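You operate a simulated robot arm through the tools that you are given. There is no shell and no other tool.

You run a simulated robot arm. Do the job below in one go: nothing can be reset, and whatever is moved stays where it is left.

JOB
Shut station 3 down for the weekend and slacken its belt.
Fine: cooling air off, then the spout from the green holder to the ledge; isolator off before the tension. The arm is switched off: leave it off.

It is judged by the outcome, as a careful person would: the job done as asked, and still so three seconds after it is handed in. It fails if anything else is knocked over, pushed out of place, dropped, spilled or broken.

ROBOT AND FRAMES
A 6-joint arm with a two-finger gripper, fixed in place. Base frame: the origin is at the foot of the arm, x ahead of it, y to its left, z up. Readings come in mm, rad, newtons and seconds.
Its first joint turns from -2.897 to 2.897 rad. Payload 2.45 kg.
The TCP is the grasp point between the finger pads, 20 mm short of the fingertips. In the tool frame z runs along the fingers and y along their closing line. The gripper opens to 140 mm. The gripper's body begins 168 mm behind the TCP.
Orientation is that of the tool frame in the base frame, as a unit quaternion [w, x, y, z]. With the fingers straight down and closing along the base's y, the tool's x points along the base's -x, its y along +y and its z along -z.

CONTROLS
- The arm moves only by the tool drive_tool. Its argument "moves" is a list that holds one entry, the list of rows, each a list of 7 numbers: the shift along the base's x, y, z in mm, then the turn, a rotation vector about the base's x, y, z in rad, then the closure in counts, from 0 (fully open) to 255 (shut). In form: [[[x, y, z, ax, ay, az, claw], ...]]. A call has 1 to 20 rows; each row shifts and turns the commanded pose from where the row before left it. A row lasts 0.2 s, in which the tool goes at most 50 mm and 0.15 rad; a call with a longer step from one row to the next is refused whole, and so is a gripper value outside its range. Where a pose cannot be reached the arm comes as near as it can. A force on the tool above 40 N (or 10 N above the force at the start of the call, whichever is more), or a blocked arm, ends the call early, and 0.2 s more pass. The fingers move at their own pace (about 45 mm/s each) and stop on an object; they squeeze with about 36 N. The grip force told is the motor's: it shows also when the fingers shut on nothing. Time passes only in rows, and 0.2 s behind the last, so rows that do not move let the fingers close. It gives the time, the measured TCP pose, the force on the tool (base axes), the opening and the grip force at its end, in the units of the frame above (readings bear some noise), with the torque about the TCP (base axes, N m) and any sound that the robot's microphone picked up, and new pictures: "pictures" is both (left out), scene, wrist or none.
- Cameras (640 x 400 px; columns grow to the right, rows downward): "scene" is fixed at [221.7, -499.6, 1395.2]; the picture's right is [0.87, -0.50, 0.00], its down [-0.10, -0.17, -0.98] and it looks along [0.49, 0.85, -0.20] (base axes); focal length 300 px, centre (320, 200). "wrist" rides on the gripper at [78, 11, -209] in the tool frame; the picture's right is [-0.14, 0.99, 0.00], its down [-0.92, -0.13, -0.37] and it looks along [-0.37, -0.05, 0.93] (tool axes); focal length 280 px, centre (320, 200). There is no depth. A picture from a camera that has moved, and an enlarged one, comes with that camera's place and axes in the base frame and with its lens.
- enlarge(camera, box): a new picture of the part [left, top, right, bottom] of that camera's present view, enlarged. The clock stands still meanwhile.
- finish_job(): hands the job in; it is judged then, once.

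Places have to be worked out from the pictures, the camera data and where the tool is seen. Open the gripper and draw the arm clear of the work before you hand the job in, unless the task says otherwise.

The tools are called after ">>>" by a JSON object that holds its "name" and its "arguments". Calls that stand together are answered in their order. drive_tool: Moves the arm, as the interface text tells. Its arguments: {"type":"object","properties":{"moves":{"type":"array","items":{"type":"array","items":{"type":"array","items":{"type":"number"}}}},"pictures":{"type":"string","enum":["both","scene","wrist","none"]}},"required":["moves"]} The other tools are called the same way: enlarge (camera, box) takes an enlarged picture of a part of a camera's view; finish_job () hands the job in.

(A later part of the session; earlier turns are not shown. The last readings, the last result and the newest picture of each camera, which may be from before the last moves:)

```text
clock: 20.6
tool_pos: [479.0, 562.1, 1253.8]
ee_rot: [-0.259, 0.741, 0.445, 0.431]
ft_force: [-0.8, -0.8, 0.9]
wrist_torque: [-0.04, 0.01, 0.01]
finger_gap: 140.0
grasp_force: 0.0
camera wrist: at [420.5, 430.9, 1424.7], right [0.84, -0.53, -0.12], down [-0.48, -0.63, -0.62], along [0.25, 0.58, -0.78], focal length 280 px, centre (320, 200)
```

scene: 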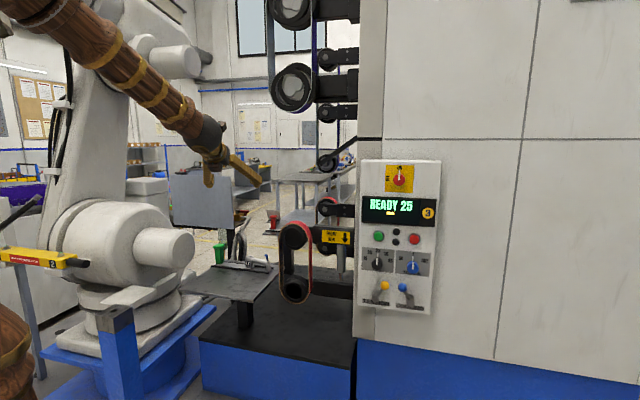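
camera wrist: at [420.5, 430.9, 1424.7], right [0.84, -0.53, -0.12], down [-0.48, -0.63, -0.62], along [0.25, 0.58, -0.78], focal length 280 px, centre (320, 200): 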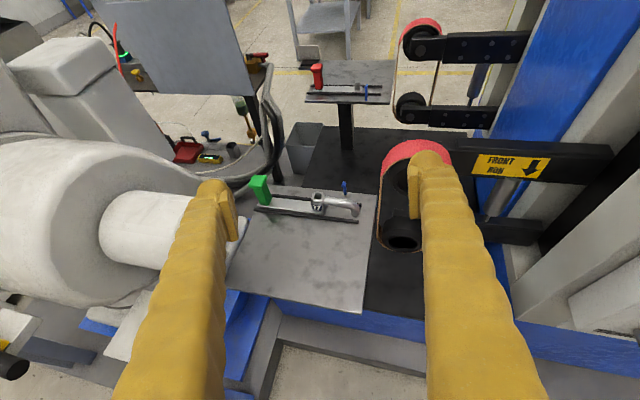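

>>> {"name": "enlarge", "arguments": {"camera": "wrist", "box": [230, 160, 390, 270]}}

>>> {"name": "enlarge", "arguments": {"camera": "wrist", "box": [280, 30, 420, 130]}}

>>> {"name": "enlarge", "arguments": {"camera": "wrist", "box": [60, 0, 300, 200]}}

>>> {"name": "enlarge", "arguments": {"camera": "scene", "box": [180, 200, 320, 320]}}

```text
3.64 times, centred on (310, 215) of wrist
camera zoom: at [420.5, 430.9, 1424.7], right [0.84, -0.53, -0.12], down [-0.48, -0.63, -0.62], along [0.25, 0.58, -0.78], focal length 1020 px, centre (356, 146)
```

zoom: 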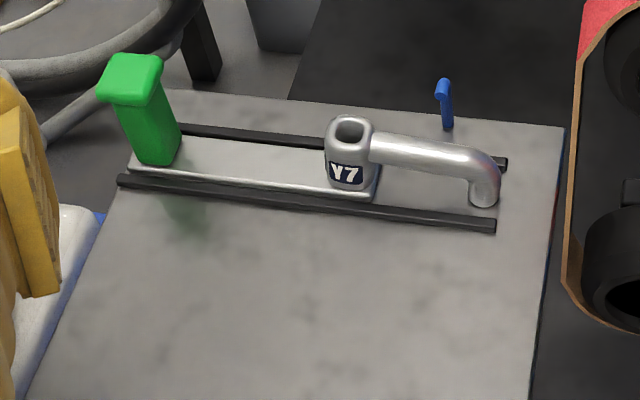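

```text
4.00 times, centred on (350, 80) of wrist
camera zoom: at [420.5, 430.9, 1424.7], right [0.84, -0.53, -0.12], down [-0.48, -0.63, -0.62], along [0.25, 0.58, -0.78], focal length 1122 px, centre (200, 680)
```

zoom: 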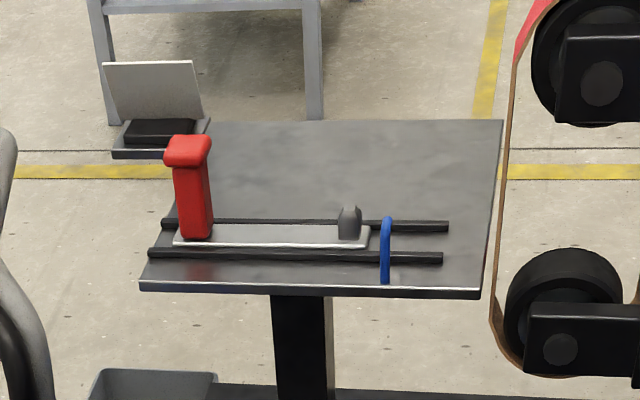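

```text
2.00 times, centred on (180, 100) of wrist
camera zoom: at [420.5, 430.9, 1424.7], right [0.84, -0.53, -0.12], down [-0.48, -0.63, -0.62], along [0.25, 0.58, -0.78], focal length 561 px, centre (600, 400)
```

zoom: 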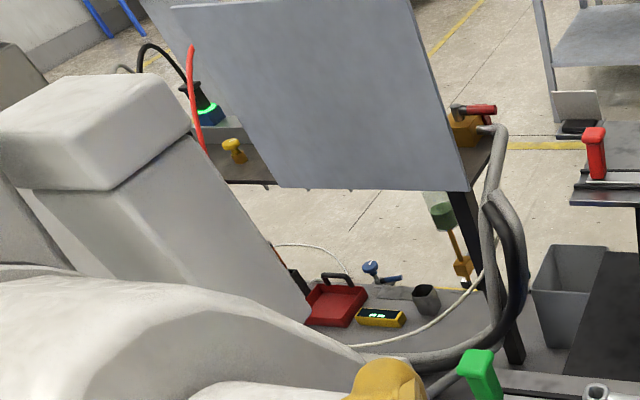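

```text
3.33 times, centred on (250, 260) of scene
camera zoom: at [221.7, -499.6, 1395.2], right [0.87, -0.5, 0.0], down [-0.1, -0.17, -0.98], along [0.49, 0.85, -0.2], focal length 999 px, centre (553, 0)
```

zoom: 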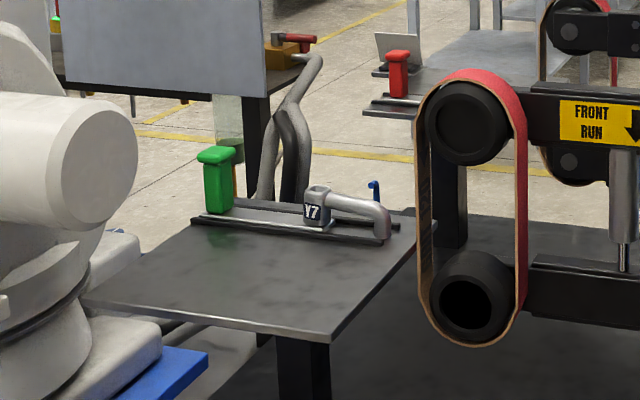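

With the cooling lever over, the pale air cone beside the blue nozzle is gone, so the air is off. The spout, V7, sits on the green-handled holder with its cup top at about (617, 890, 824). The steel table is at z 756, reaching from r -389 to -45 and F 791 to 1141. I still have to make out which thing is the ledge, so I turn the camera to look around.

>>> {"name": "drive_tool", "arguments": {"moves": [[[0, 0, 0, -0.07, 0.0372, 0.12, 0], [0, 0, 0, -0.07, 0.0372, 0.12, 0], [0, 0, 0, -0.07, 0.0372, 0.12, 0], [0, 0, 0, -0.07, 0.0372, 0.12, 0], [0, 0, 0, 0, 0, 0.12, 0], [0, 0, 0, 0, 0, 0.12, 0]]], "pictures": "both"}}

```text
clock: 22.0
tool_pos: [479.6, 557.5, 1252.1]
ee_rot: [-0.306, 0.59, 0.72, 0.2]
ft_force: [-0.5, -0.4, 0.5]
wrist_torque: [-0.01, -0.01, -0.01]
finger_gap: 140.1
grasp_force: 0.1
camera wrist: at [523.4, 481.7, 1456.8], right [0.98, 0.12, -0.17], down [0.06, -0.94, -0.34], along [-0.2, 0.33, -0.92], focal length 280 px, centre (320, 200)
```

scene: 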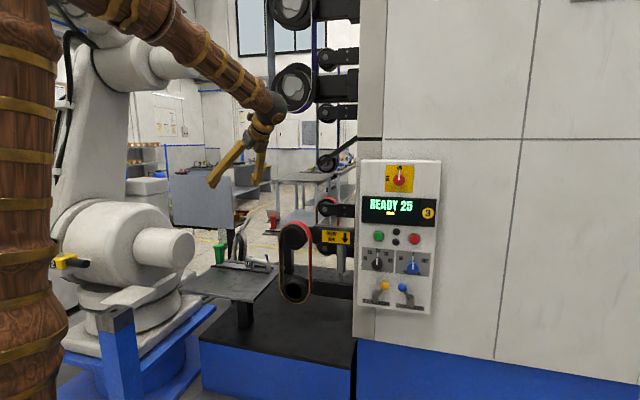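
wrist: 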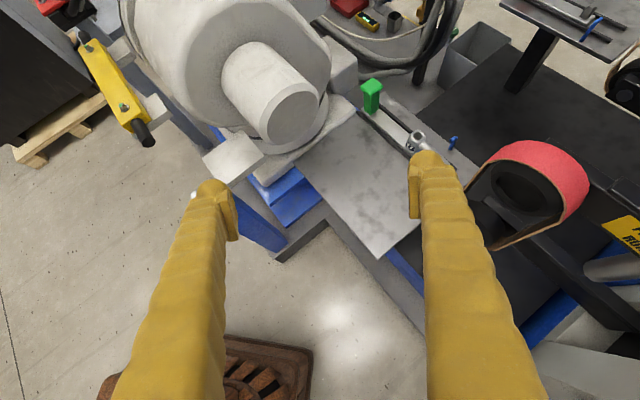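

I can see the table, the platform and a plate near the white robot from above. I enlarge these to see which flat part could be called the ledge.

>>> {"name": "enlarge", "arguments": {"camera": "wrist", "box": [180, 100, 420, 280]}}

>>> {"name": "enlarge", "arguments": {"camera": "wrist", "box": [400, 100, 640, 400]}}

>>> {"name": "enlarge", "arguments": {"camera": "wrist", "box": [0, 0, 200, 180]}}

>>> {"name": "enlarge", "arguments": {"camera": "wrist", "box": [320, 0, 640, 180]}}

>>> {"name": "enlarge", "arguments": {"camera": "scene", "box": [60, 250, 360, 400]}}

```text
2.22 times, centred on (300, 190) of wrist
camera zoom: at [523.4, 481.7, 1456.8], right [0.98, 0.12, -0.17], down [0.06, -0.94, -0.34], along [-0.2, 0.33, -0.92], focal length 623 px, centre (364, 222)
```

zoom: 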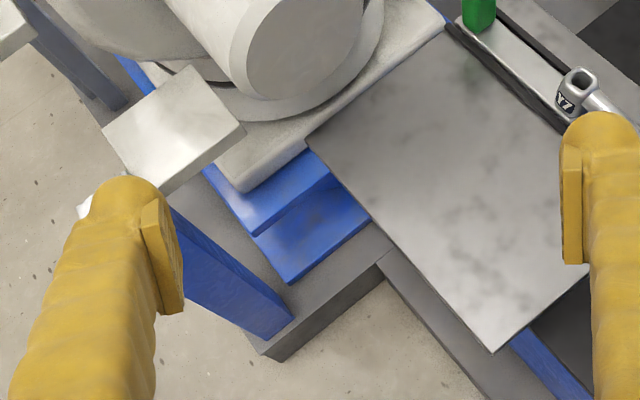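

```text
1.33 times, centred on (520, 250) of wrist
camera zoom: at [523.4, 481.7, 1456.8], right [0.98, 0.12, -0.17], down [0.06, -0.94, -0.34], along [-0.2, 0.33, -0.92], focal length 374 px, centre (53, 133)
```

zoom: 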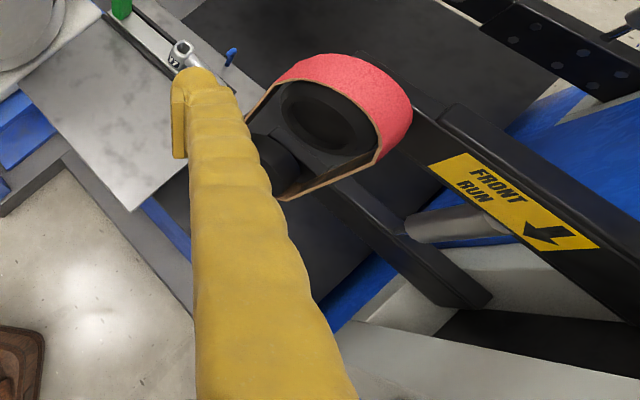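

```text
2.22 times, centred on (100, 90) of wrist
camera zoom: at [523.4, 481.7, 1456.8], right [0.98, 0.12, -0.17], down [0.06, -0.94, -0.34], along [-0.2, 0.33, -0.92], focal length 623 px, centre (809, 444)
```

zoom: 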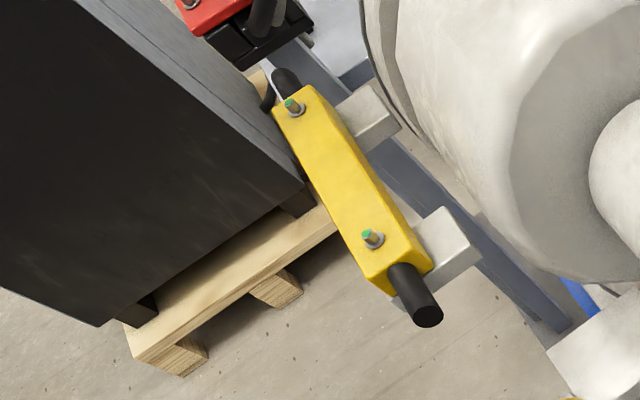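

```text
2.00 times, centred on (480, 90) of wrist
camera zoom: at [523.4, 481.7, 1456.8], right [0.98, 0.12, -0.17], down [0.06, -0.94, -0.34], along [-0.2, 0.33, -0.92], focal length 561 px, centre (0, 420)
```

zoom: 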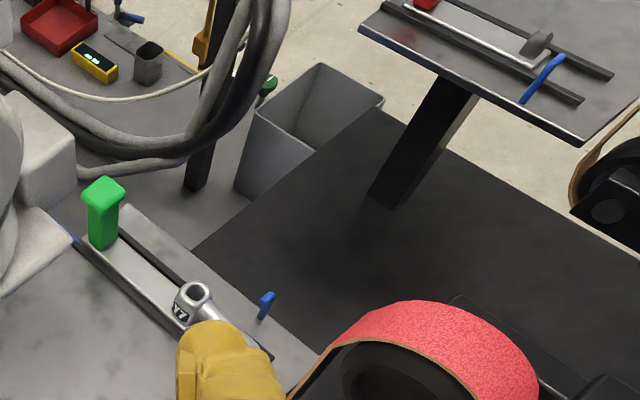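

```text
2.13 times, centred on (210, 325) of scene
camera zoom: at [221.7, -499.6, 1395.2], right [0.87, -0.5, 0.0], down [-0.1, -0.17, -0.98], along [0.49, 0.85, -0.2], focal length 640 px, centre (555, -67)
```

zoom: 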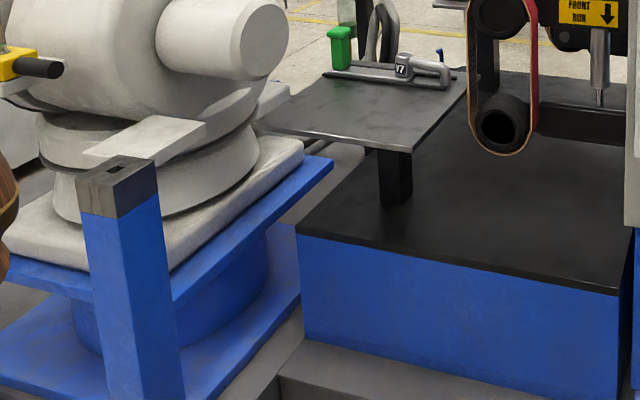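

Within reach I see three flat places. There is the steel table at z 756, a white plate jutting out near the white robot at about (104, 850, 773), and the black platform lower down. I shift the camera to look at the white plate and the blue post without the finger in the way.

>>> {"name": "drive_tool", "arguments": {"moves": [[[-30, -20, 0, 0, 0, 0, 0], [-30, -20, 0, 0, 0, 0, 0], [-30, -20, 0, 0, 0, 0, 0], [-30, -20, 0, 0, 0, 0, 0], [-30, -20, 0, 0, 0, 0, 0]]], "pictures": "both"}}

>>> {"name": "enlarge", "arguments": {"camera": "wrist", "box": [180, 60, 440, 260]}}

```text
clock: 23.2
tool_pos: [329.8, 456.1, 1249.9]
ee_rot: [-0.306, 0.591, 0.719, 0.2]
ft_force: [-0.4, -0.8, -0.1]
wrist_torque: [0.01, 0.01, -0.03]
finger_gap: 139.9
grasp_force: 0.0
camera wrist: at [372.5, 379.9, 1455.5], right [0.98, 0.12, -0.17], down [0.06, -0.94, -0.34], along [-0.2, 0.33, -0.92], focal length 280 px, centre (320, 200)
```

scene: 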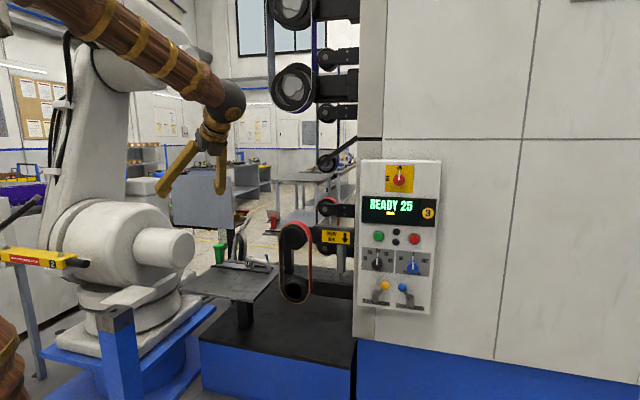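
wrist: 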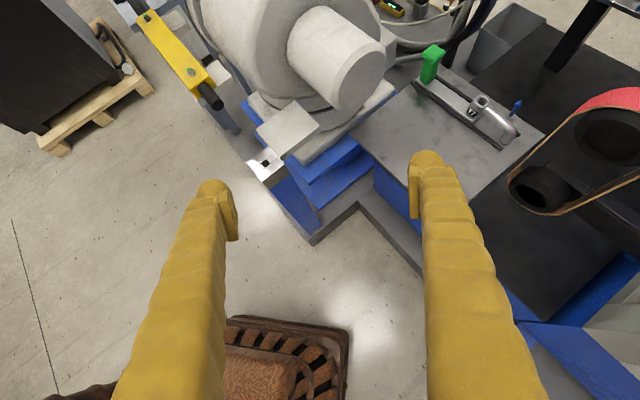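

```text
2.00 times, centred on (310, 160) of wrist
camera zoom: at [372.5, 379.9, 1455.5], right [0.98, 0.12, -0.17], down [0.06, -0.94, -0.34], along [-0.2, 0.33, -0.92], focal length 561 px, centre (340, 280)
```

zoom: 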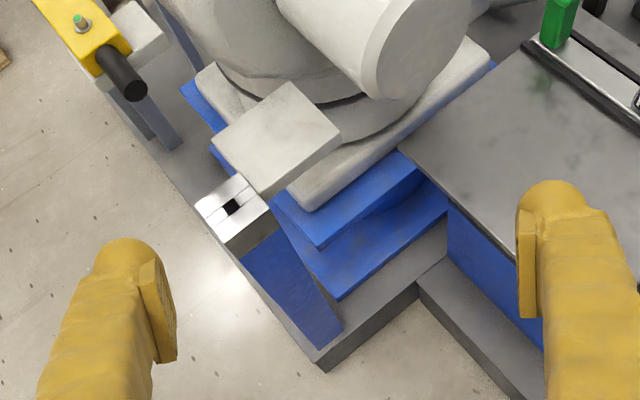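

The post is only a slotted locating post and the white plate is part of the white robot, so I leave both alone. The steel shelf-like plate that carries the rails, with its empty front half, is the only ledge within reach of the work. The spout pipe is at about r -145, F 1064, z 806, running along r. I turn the tool to close across the pipe, tilted 30° outward, and hover about 300 mm back from it to look closely.

>>> {"name": "drive_tool", "arguments": {"moves": [[[24.2, 32.2, -20.4, -0.0415, -0.0953, 0.0384, 0], [24.2, 32.2, -20.4, -0.0415, -0.0953, 0.0384, 0], [24.2, 32.2, -20.4, -0.0415, -0.0953, 0.0384, 0], [24.2, 32.2, -20.4, -0.0415, -0.0953, 0.0384, 0], [24.2, 32.2, -20.4, -0.0415, -0.0953, 0.0384, 0], [24.2, 32.2, -20.4, -0.0415, -0.0953, 0.0384, 0], [24.2, 32.2, -20.4, -0.0415, -0.0953, 0.0384, 0], [24.2, 32.2, -20.4, -0.0415, -0.0953, 0.0384, 0], [24.2, 32.2, -20.4, -0.0415, -0.0953, 0.0384, 0]]], "pictures": "both"}}

```text
clock: 25.2
tool_pos: [545.0, 748.8, 1067.7]
ee_rot: [0.1, 0.371, 0.891, 0.24]
ft_force: [-0.2, 0.4, 0.5]
wrist_torque: [0.01, 0.03, 0.02]
finger_gap: 139.8
grasp_force: 0.0
camera wrist: at [421.9, 737.8, 1253.6], right [0.71, 0.51, 0.5], down [0.44, -0.86, 0.26], along [0.56, 0.04, -0.83], focal length 280 px, centre (320, 200)
```

scene: 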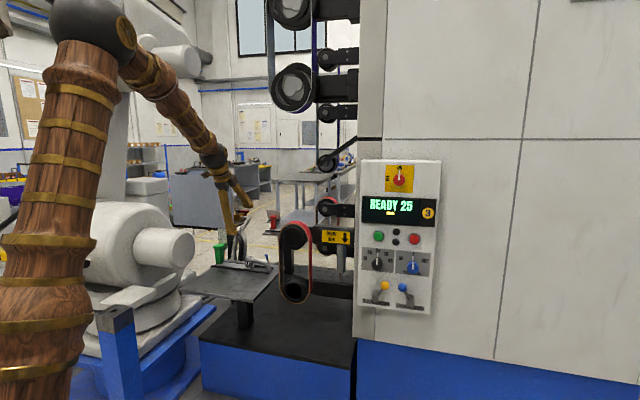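
wrist: 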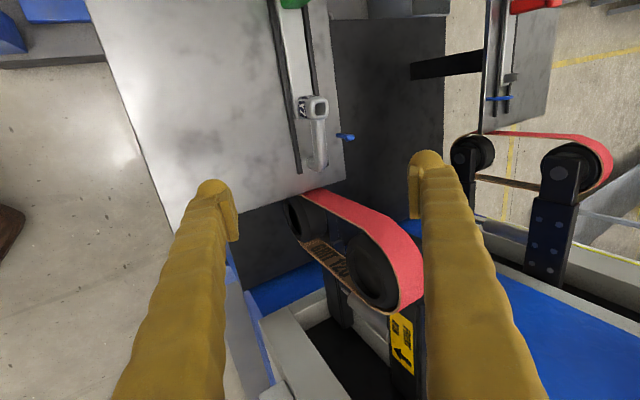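

The gripper now closes across the pipe as wanted. I enlarge the spout to see its shape and how it sits on the holder.

>>> {"name": "enlarge", "arguments": {"camera": "wrist", "box": [250, 60, 380, 190]}}

>>> {"name": "enlarge", "arguments": {"camera": "wrist", "box": [240, 0, 380, 210]}}

>>> {"name": "enlarge", "arguments": {"camera": "wrist", "box": [460, 0, 570, 140]}}

>>> {"name": "enlarge", "arguments": {"camera": "scene", "box": [205, 230, 295, 285]}}

```text
3.08 times, centred on (315, 125) of wrist
camera zoom: at [421.9, 737.8, 1253.6], right [0.71, 0.51, 0.5], down [0.44, -0.86, 0.26], along [0.56, 0.04, -0.83], focal length 863 px, centre (335, 431)
```

zoom: 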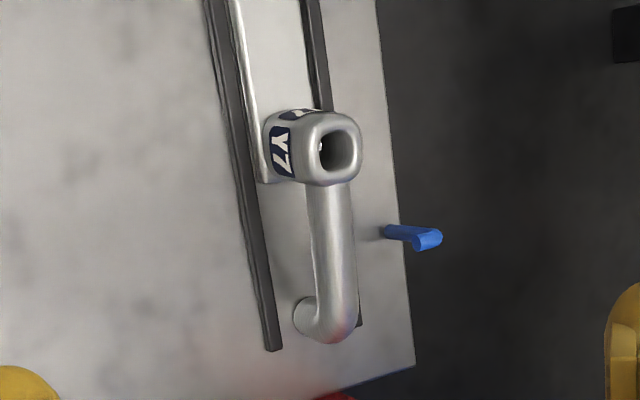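

```text
1.90 times, centred on (310, 105) of wrist
camera zoom: at [421.9, 737.8, 1253.6], right [0.71, 0.51, 0.5], down [0.44, -0.86, 0.26], along [0.56, 0.04, -0.83], focal length 534 px, centre (339, 381)
```

zoom: 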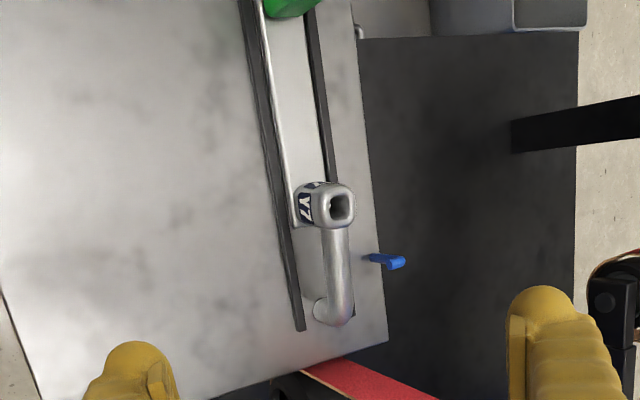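

```text
2.86 times, centred on (515, 70) of wrist
camera zoom: at [421.9, 737.8, 1253.6], right [0.71, 0.51, 0.5], down [0.44, -0.86, 0.26], along [0.56, 0.04, -0.83], focal length 801 px, centre (-237, 571)
```

zoom: 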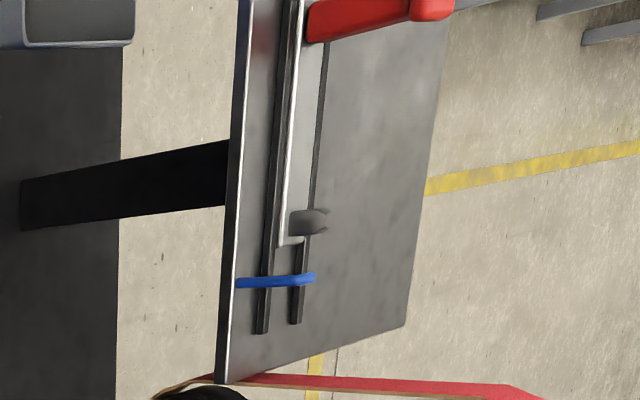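

```text
7.11 times, centred on (250, 258) of scene
camera zoom: at [221.7, -499.6, 1395.2], right [0.87, -0.5, 0.0], down [-0.1, -0.17, -0.98], along [0.49, 0.85, -0.2], focal length 2132 px, centre (818, -209)
```

zoom: 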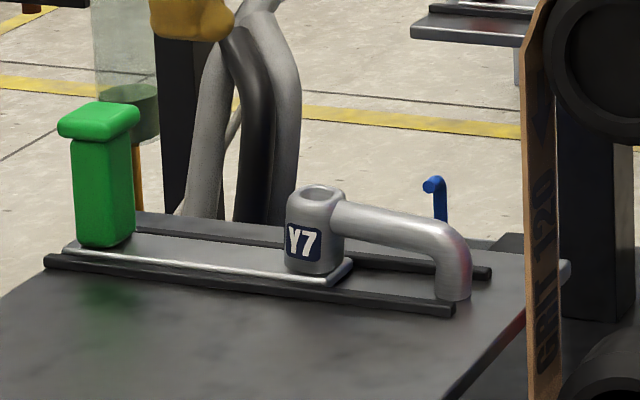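

The spout is a square body on the slide, with a pipe along r and an outlet bending down. The blue nozzle stands behind it at about r -135, F 1126, z 814, so I must keep the opening small. I go to a pre-grasp point 120 mm back along the tool axis, with the fingers at 44 mm.

>>> {"name": "drive_tool", "arguments": {"moves": [[[15.3, 15.1, -38, 0, 0, 0, 175], [15.3, 15.1, -38, 0, 0, 0, 175], [15.3, 15.1, -38, 0, 0, 0, 175], [15.3, 15.1, -38, 0, 0, 0, 175], [0, 0, 0, 0, 0, 0, 175], [0, 0, 0, 0, 0, 0, 175]]], "pictures": "both"}}

>>> {"name": "enlarge", "arguments": {"camera": "wrist", "box": [220, 60, 460, 260]}}

>>> {"name": "enlarge", "arguments": {"camera": "scene", "box": [195, 130, 315, 285]}}

```text
clock: 26.6
tool_pos: [605.5, 807.2, 916.0]
ee_rot: [0.1, 0.373, 0.891, 0.24]
ft_force: [-1.4, 0.6, 0.3]
wrist_torque: [-0.03, -0.01, 0.02]
finger_gap: 44.1
grasp_force: 0.0
camera wrist: at [482.0, 796.6, 1102.0], right [0.71, 0.51, 0.5], down [0.44, -0.86, 0.25], along [0.56, 0.04, -0.83], focal length 280 px, centre (320, 200)
```

scene: 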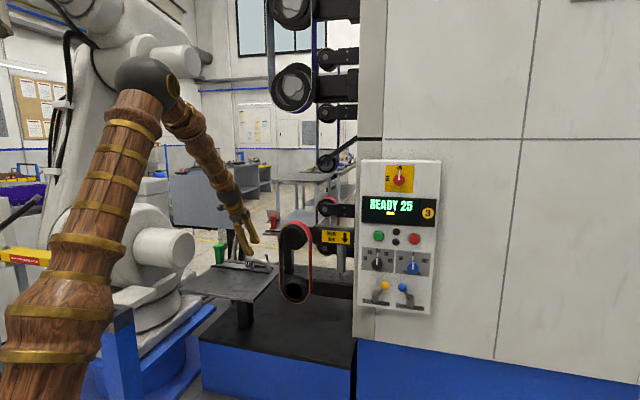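
wrist: 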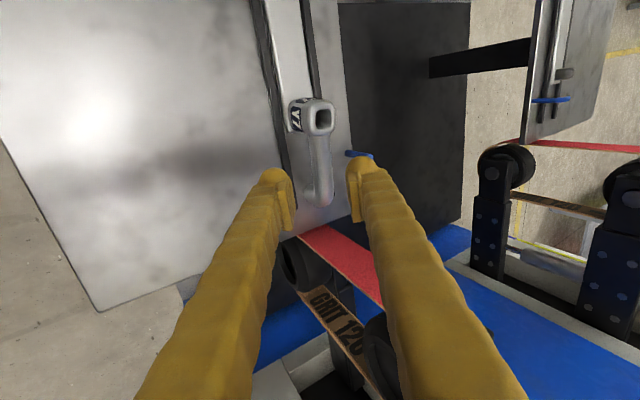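

```text
2.00 times, centred on (340, 160) of wrist
camera zoom: at [482.0, 796.6, 1102.0], right [0.71, 0.51, 0.5], down [0.44, -0.86, 0.25], along [0.56, 0.04, -0.83], focal length 561 px, centre (280, 280)
```

zoom: 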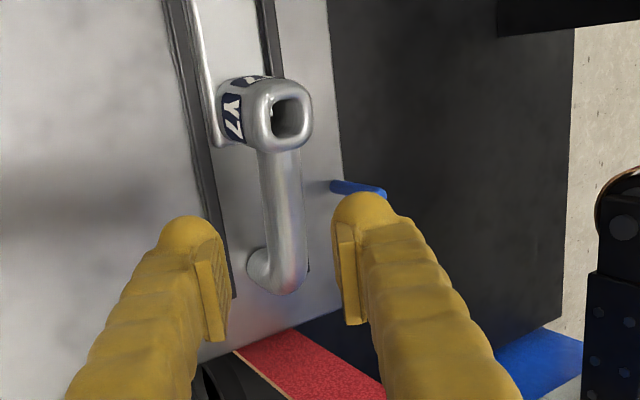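

```text
2.58 times, centred on (255, 208) of scene
camera zoom: at [221.7, -499.6, 1395.2], right [0.87, -0.5, 0.0], down [-0.1, -0.17, -0.98], along [0.49, 0.85, -0.2], focal length 774 px, centre (488, 181)
```

zoom: 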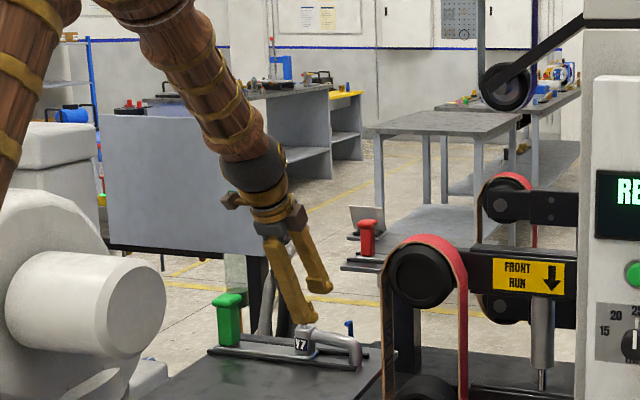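

The pipe runs right down the middle between the fingers, and the nozzle (r -134, F 1134) should stay about 15 mm clear of the far finger. I advance most of the way and look again.

>>> {"name": "drive_tool", "arguments": {"moves": [[[10.9, 11.1, -26, 0, 0, 0, 175], [10.9, 11.1, -26, 0, 0, 0, 175], [8, 8.1, -19, 0, 0, 0, 175], [0, 0, 0, 0, 0, 0, 175]]], "pictures": "both"}}

>>> {"name": "enlarge", "arguments": {"camera": "wrist", "box": [220, 80, 440, 260]}}

>>> {"name": "enlarge", "arguments": {"camera": "scene", "box": [210, 220, 300, 285]}}

```text
clock: 27.6
tool_pos: [638.8, 838.9, 846.3]
ee_rot: [0.099, 0.372, 0.891, 0.239]
ft_force: [-0.6, 0.2, -0.3]
wrist_torque: [0.02, 0.01, -0.01]
finger_gap: 44.1
grasp_force: 0.0
camera wrist: at [515.2, 827.4, 1032.1], right [0.71, 0.51, 0.5], down [0.44, -0.86, 0.25], along [0.56, 0.04, -0.83], focal length 280 px, centre (320, 200)
```

scene: 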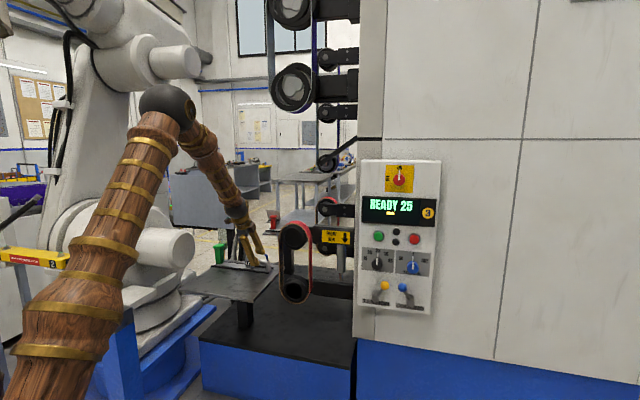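
wrist: 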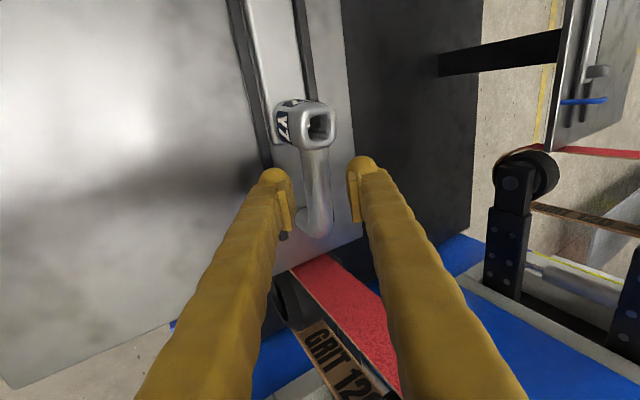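

```text
2.22 times, centred on (330, 170) of wrist
camera zoom: at [515.2, 827.4, 1032.1], right [0.71, 0.51, 0.5], down [0.44, -0.86, 0.25], along [0.56, 0.04, -0.83], focal length 623 px, centre (298, 267)
```

zoom: 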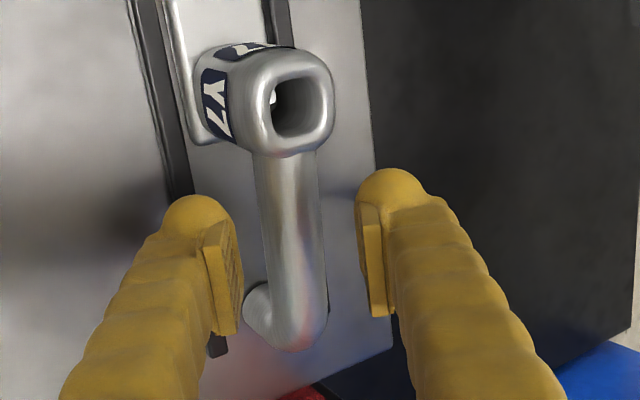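

```text
6.15 times, centred on (255, 252) of scene
camera zoom: at [221.7, -499.6, 1395.2], right [0.87, -0.5, 0.0], down [-0.1, -0.17, -0.98], along [0.49, 0.85, -0.2], focal length 1845 px, centre (720, -123)
```

zoom: 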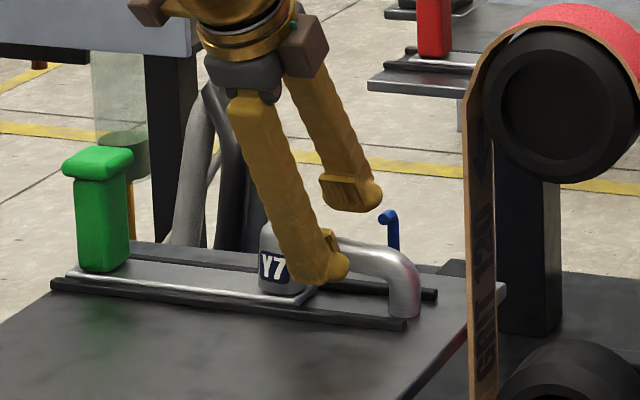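

The pipe is between the fingers but about 3.5 mm toward the near one, and the near fingertip will pass close to the front rail. I go on in a small step with that correction and check again.

>>> {"name": "drive_tool", "arguments": {"moves": [[[3.4, 3.3, -12.6, 0, 0, 0, 175], [3.4, 3.3, -12.6, 0, 0, 0, 175], [0, 0, 0, 0, 0, 0, 175]]], "pictures": "both"}}

>>> {"name": "enlarge", "arguments": {"camera": "wrist", "box": [240, 90, 400, 250]}}

>>> {"name": "enlarge", "arguments": {"camera": "scene", "box": [225, 235, 285, 280]}}

```text
clock: 28.4
tool_pos: [643.9, 846.1, 820.9]
ee_rot: [0.1, 0.372, 0.891, 0.239]
ft_force: [0.4, 0.4, 0.0]
wrist_torque: [0.02, 0.0, 0.03]
finger_gap: 43.9
grasp_force: 0.0
camera wrist: at [521.2, 834.6, 1006.1], right [0.71, 0.51, 0.5], down [0.44, -0.86, 0.25], along [0.56, 0.04, -0.83], focal length 280 px, centre (320, 200)
```

scene: 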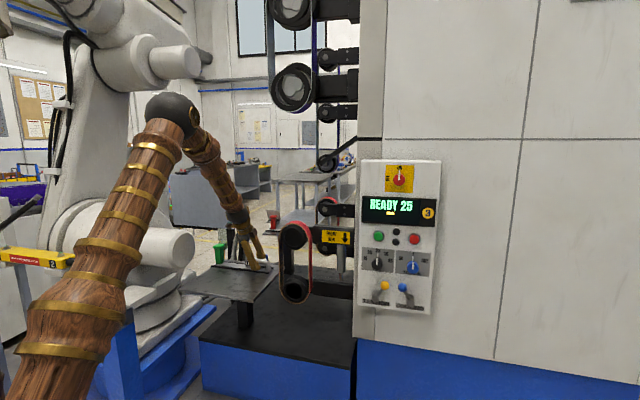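
wrist: 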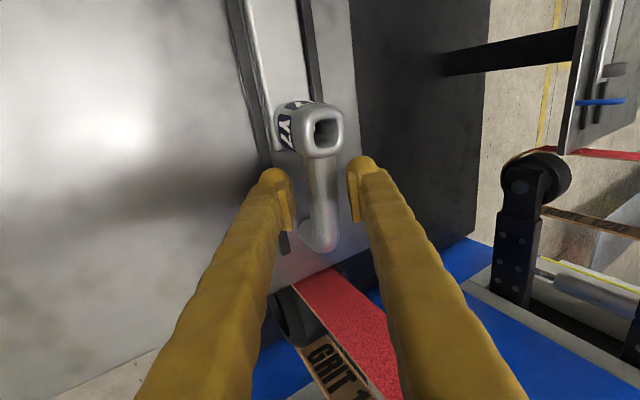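

```text
2.50 times, centred on (320, 170) of wrist
camera zoom: at [521.2, 834.6, 1006.1], right [0.71, 0.51, 0.5], down [0.44, -0.86, 0.25], along [0.56, 0.04, -0.83], focal length 701 px, centre (320, 275)
```

zoom: 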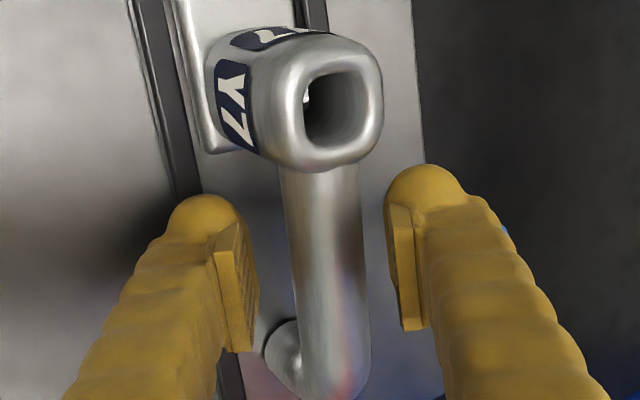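

```text
8.89 times, centred on (255, 258) of scene
camera zoom: at [221.7, -499.6, 1395.2], right [0.87, -0.5, 0.0], down [-0.1, -0.17, -0.98], along [0.49, 0.85, -0.2], focal length 2665 px, centre (898, -311)
```

zoom: 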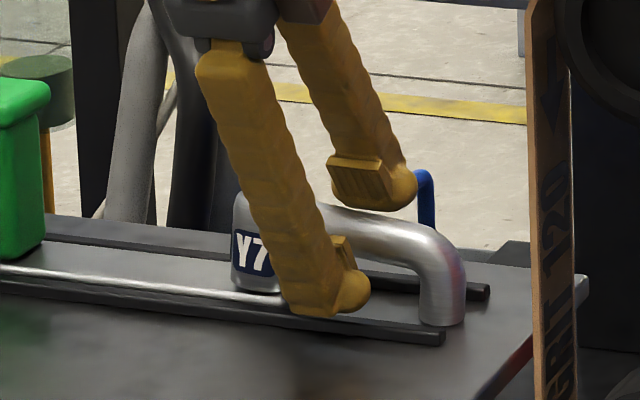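

By parallax between the views the pipe centre is now about at the fingertips, centred to 1–2 mm, and the near tip is still clear of the rail with no force. I narrow the fingers to 34 mm and go 11 mm deeper.

>>> {"name": "drive_tool", "arguments": {"moves": [[[0, 0, 0, 0, 0, 0, 193], [2.4, 2.4, -4.4, 0, 0, 0, 193], [2.4, 2.4, -4.4, 0, 0, 0, 193], [0, 0, 0, 0, 0, 0, 193]]], "pictures": "both"}}

>>> {"name": "enlarge", "arguments": {"camera": "wrist", "box": [240, 90, 400, 250]}}

>>> {"name": "enlarge", "arguments": {"camera": "scene", "box": [225, 235, 285, 280]}}

```text
clock: 29.4
tool_pos: [651.3, 851.9, 811.3]
ee_rot: [0.099, 0.372, 0.891, 0.239]
ft_force: [0.3, 0.0, 0.3]
wrist_torque: [-0.03, 0.01, 0.02]
finger_gap: 34.0
grasp_force: 0.0
camera wrist: at [526.7, 839.9, 996.5], right [0.71, 0.51, 0.49], down [0.44, -0.86, 0.25], along [0.56, 0.04, -0.83], focal length 280 px, centre (320, 200)
```

scene: 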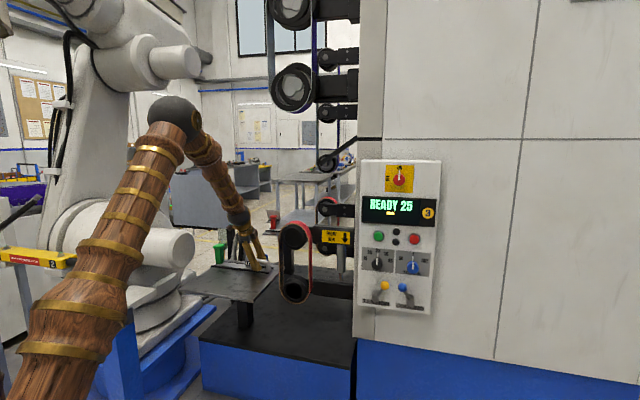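
wrist: 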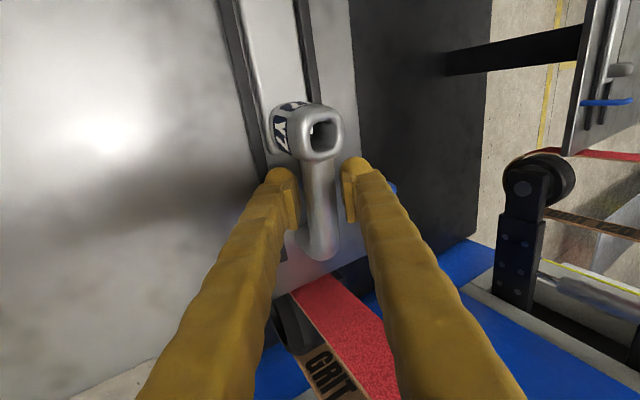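

```text
2.50 times, centred on (320, 170) of wrist
camera zoom: at [526.7, 839.9, 996.5], right [0.71, 0.51, 0.49], down [0.44, -0.86, 0.25], along [0.56, 0.04, -0.83], focal length 701 px, centre (320, 275)
```

zoom: 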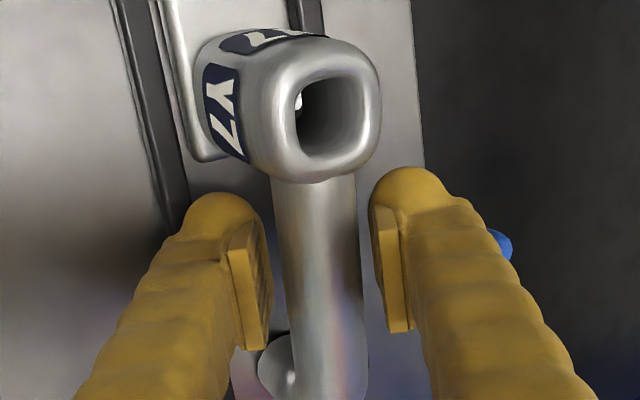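

```text
8.89 times, centred on (255, 258) of scene
camera zoom: at [221.7, -499.6, 1395.2], right [0.87, -0.5, 0.0], down [-0.1, -0.17, -0.98], along [0.49, 0.85, -0.2], focal length 2665 px, centre (898, -311)
```

zoom: 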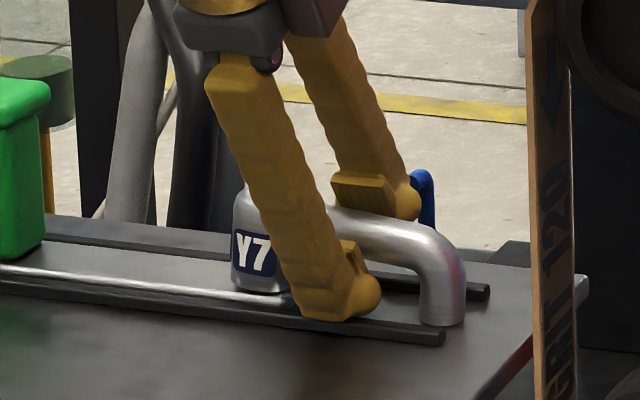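

The pipe is centred between the pads, about 9 mm short of the tips, with no force. I close the grip on it.

>>> {"name": "drive_tool", "arguments": {"moves": [[[0, 0, 0, 0, 0, 0, 255], [0, 0, 0, 0, 0, 0, 255], [0, 0, 0, 0, 0, 0, 255]]], "pictures": "wrist"}}

```text
clock: 30.2
tool_pos: [650.2, 851.8, 811.3]
ee_rot: [0.099, 0.372, 0.891, 0.24]
ft_force: [2.5, 5.3, 5.4]
wrist_torque: [0.27, 0.31, -0.38]
finger_gap: 20.5
grasp_force: 35.9
camera wrist: at [526.7, 840.1, 997.2], right [0.71, 0.51, 0.5], down [0.44, -0.86, 0.25], along [0.56, 0.04, -0.83], focal length 280 px, centre (320, 200)
```

wrist: 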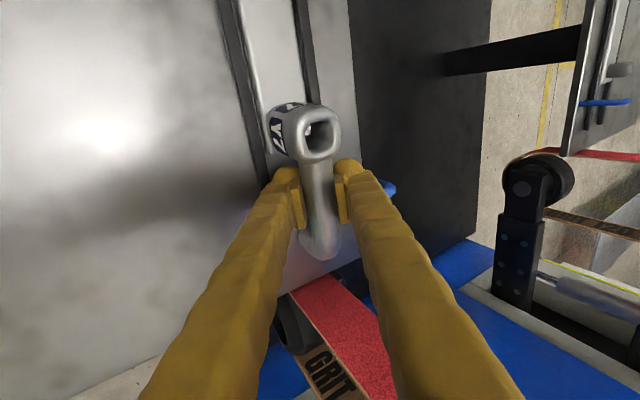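

It holds at 20.5 mm with 36 N. I lift straight up slowly for 30 mm and watch the force.

>>> {"name": "drive_tool", "arguments": {"moves": [[[0, 0, 6, 0, 0, 0, 255], [0, 0, 8, 0, 0, 0, 255], [0, 0, 8, 0, 0, 0, 255], [0, 0, 8, 0, 0, 0, 255], [0, 0, 0, 0, 0, 0, 255]]], "pictures": "both"}}

>>> {"name": "enlarge", "arguments": {"camera": "scene", "box": [205, 225, 295, 285]}}

>>> {"name": "enlarge", "arguments": {"camera": "wrist", "box": [220, 80, 420, 270]}}

```text
clock: 31.4
tool_pos: [651.0, 850.0, 841.7]
ee_rot: [0.098, 0.372, 0.892, 0.239]
ft_force: [-0.5, -0.8, -4.1]
wrist_torque: [-0.04, -0.03, -0.02]
finger_gap: 20.5
grasp_force: 35.9
camera wrist: at [526.7, 838.5, 1026.2], right [0.71, 0.51, 0.49], down [0.44, -0.86, 0.25], along [0.56, 0.04, -0.83], focal length 280 px, centre (320, 200)
```

scene: 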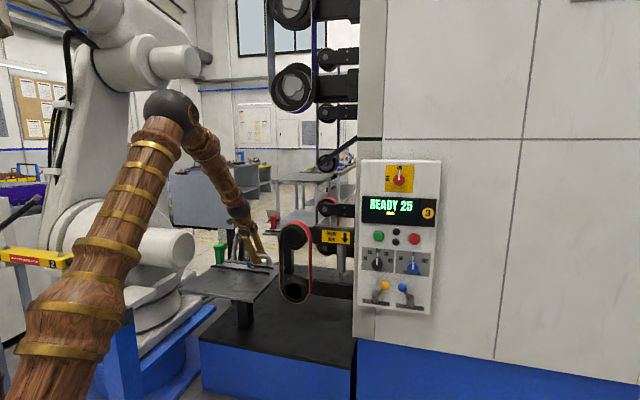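
wrist: 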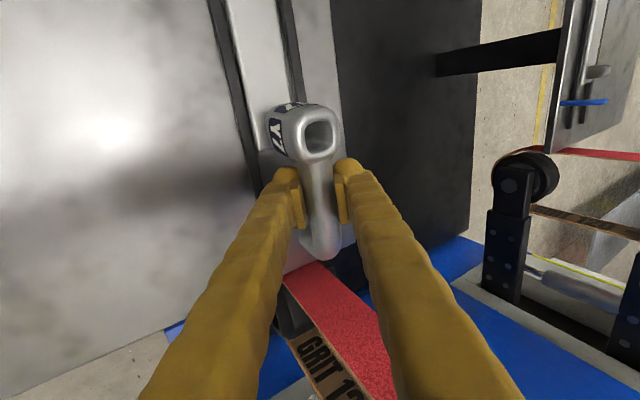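

```text
6.67 times, centred on (250, 255) of scene
camera zoom: at [221.7, -499.6, 1395.2], right [0.87, -0.5, 0.0], down [-0.1, -0.17, -0.98], along [0.49, 0.85, -0.2], focal length 1999 px, centre (787, -167)
```

zoom: 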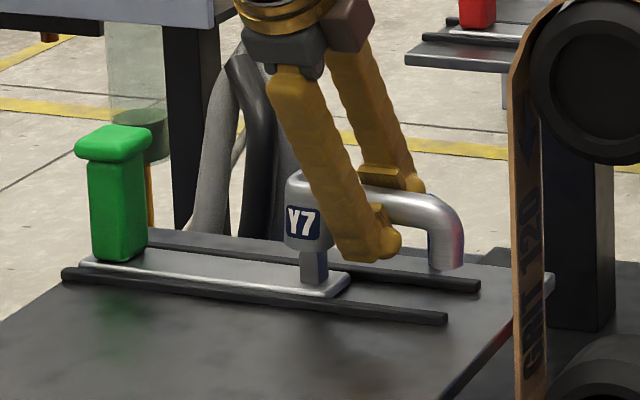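

```text
2.11 times, centred on (320, 175) of wrist
camera zoom: at [526.7, 838.5, 1026.2], right [0.71, 0.51, 0.49], down [0.44, -0.86, 0.25], along [0.56, 0.04, -0.83], focal length 590 px, centre (320, 253)
```

zoom: 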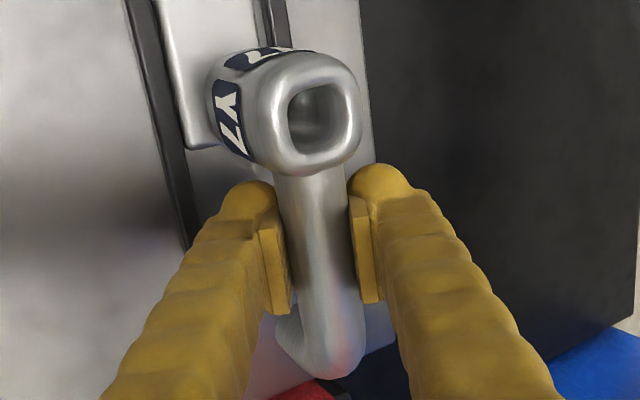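

The spout came cleanly off its square peg, weighing about 4 N, and the slide did not move. I lift 50 mm more, then carry it toward the empty front half of the plate.

>>> {"name": "drive_tool", "arguments": {"moves": [[[0, 0, 17, 0, 0, 0, 255], [0, 0, 17, 0, 0, 0, 255], [0, 0, 16, 0, 0, 0, 255], [-20, -13.5, 0, 0, 0, 0, 255], [-27, -18.2, 0, 0, 0, 0, 255], [-29, -19.5, 0, 0, 0, 0, 255], [-29, -19.5, 0, 0, 0, 0, 255], [-29, -19.5, 0, 0, 0, 0, 255], [0, 0, 0, 0, 0, 0, 255]]], "pictures": "both"}}

>>> {"name": "enlarge", "arguments": {"camera": "scene", "box": [175, 210, 305, 305]}}

>>> {"name": "enlarge", "arguments": {"camera": "wrist", "box": [180, 40, 460, 280]}}

```text
clock: 33.4
tool_pos: [514.2, 758.4, 890.1]
ee_rot: [0.098, 0.373, 0.891, 0.239]
ft_force: [0.5, 0.3, -3.5]
wrist_torque: [-0.04, -0.03, -0.02]
finger_gap: 20.5
grasp_force: 36.0
camera wrist: at [391.7, 747.5, 1075.9], right [0.71, 0.51, 0.5], down [0.44, -0.86, 0.25], along [0.56, 0.04, -0.83], focal length 280 px, centre (320, 200)
```

scene: 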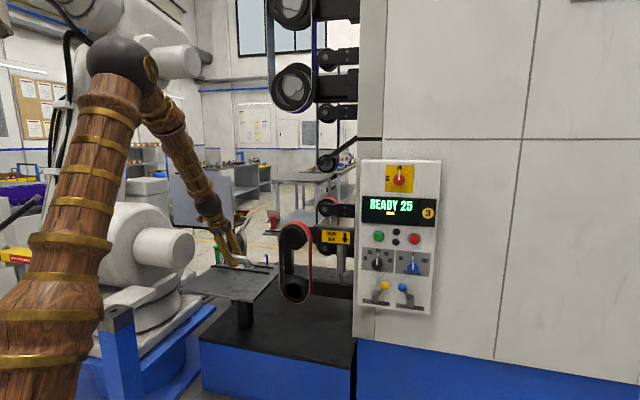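
wrist: 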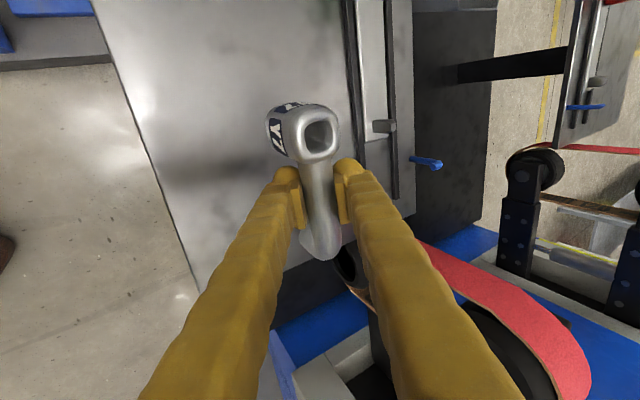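

```text
4.21 times, centred on (240, 258) of scene
camera zoom: at [221.7, -499.6, 1395.2], right [0.87, -0.5, 0.0], down [-0.1, -0.17, -0.98], along [0.49, 0.85, -0.2], focal length 1262 px, centre (657, -42)
```

zoom: 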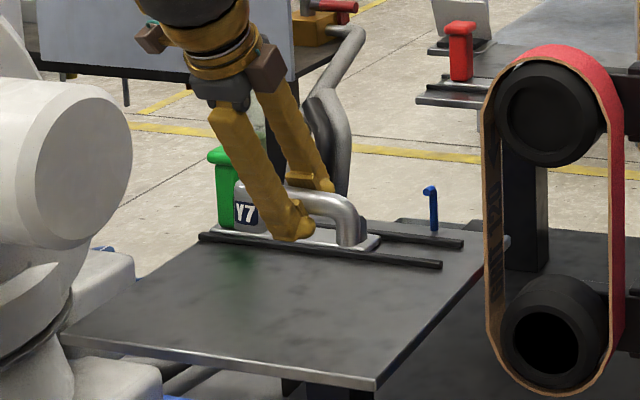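

```text
1.67 times, centred on (320, 160) of wrist
camera zoom: at [391.7, 747.5, 1075.9], right [0.71, 0.51, 0.5], down [0.44, -0.86, 0.25], along [0.56, 0.04, -0.83], focal length 467 px, centre (320, 267)
```

zoom: 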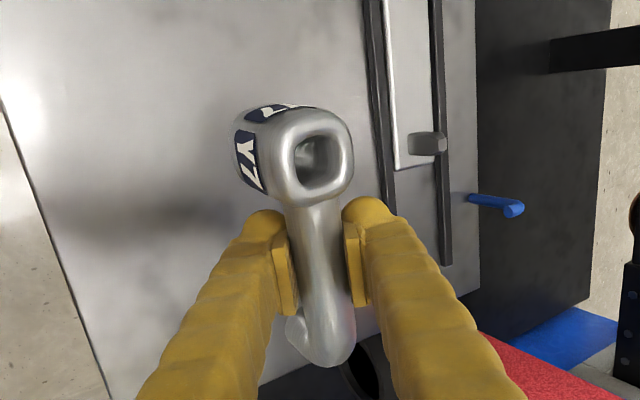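

The spout hangs steady over the empty front half of the plate. Before lowering, I make sure there is no other shelf that "the ledge" could mean, and enlarge the surroundings once more.

>>> {"name": "enlarge", "arguments": {"camera": "scene", "box": [250, 170, 330, 230]}}

>>> {"name": "enlarge", "arguments": {"camera": "scene", "box": [290, 0, 400, 200]}}

>>> {"name": "enlarge", "arguments": {"camera": "scene", "box": [340, 290, 640, 400]}}

>>> {"name": "enlarge", "arguments": {"camera": "wrist", "box": [420, 0, 640, 330]}}

>>> {"name": "enlarge", "arguments": {"camera": "scene", "box": [0, 120, 260, 290]}}

```text
6.67 times, centred on (290, 200) of scene
camera zoom: at [221.7, -499.6, 1395.2], right [0.87, -0.5, 0.0], down [-0.1, -0.17, -0.98], along [0.49, 0.85, -0.2], focal length 1999 px, centre (520, 200)
```

zoom: 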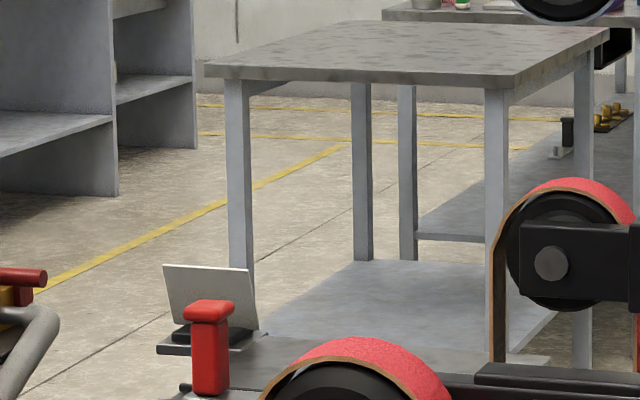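

```text
2.00 times, centred on (345, 100) of scene
camera zoom: at [221.7, -499.6, 1395.2], right [0.87, -0.5, 0.0], down [-0.1, -0.17, -0.98], along [0.49, 0.85, -0.2], focal length 600 px, centre (270, 400)
```

zoom: 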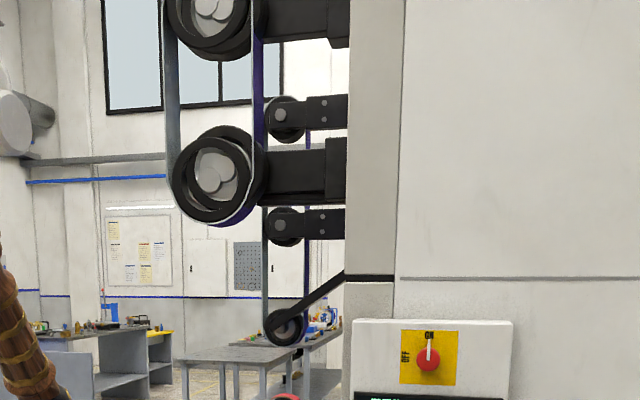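

```text
2.13 times, centred on (490, 345) of scene
camera zoom: at [221.7, -499.6, 1395.2], right [0.87, -0.5, 0.0], down [-0.1, -0.17, -0.98], along [0.49, 0.85, -0.2], focal length 640 px, centre (-43, -109)
```

zoom: 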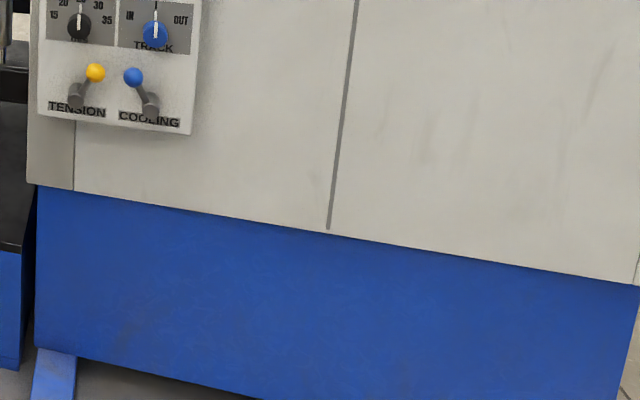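

```text
1.21 times, centred on (530, 165) of wrist
camera zoom: at [391.7, 747.5, 1075.9], right [0.71, 0.51, 0.5], down [0.44, -0.86, 0.25], along [0.56, 0.04, -0.83], focal length 340 px, centre (66, 242)
```

zoom: 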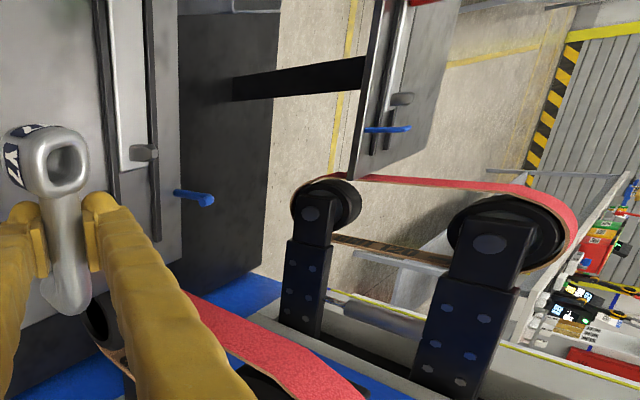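

```text
2.35 times, centred on (130, 205) of scene
camera zoom: at [221.7, -499.6, 1395.2], right [0.87, -0.5, 0.0], down [-0.1, -0.17, -0.98], along [0.49, 0.85, -0.2], focal length 706 px, centre (767, 188)
```

zoom: 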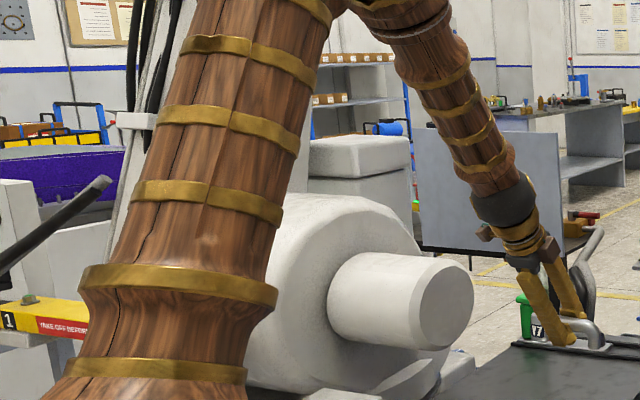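

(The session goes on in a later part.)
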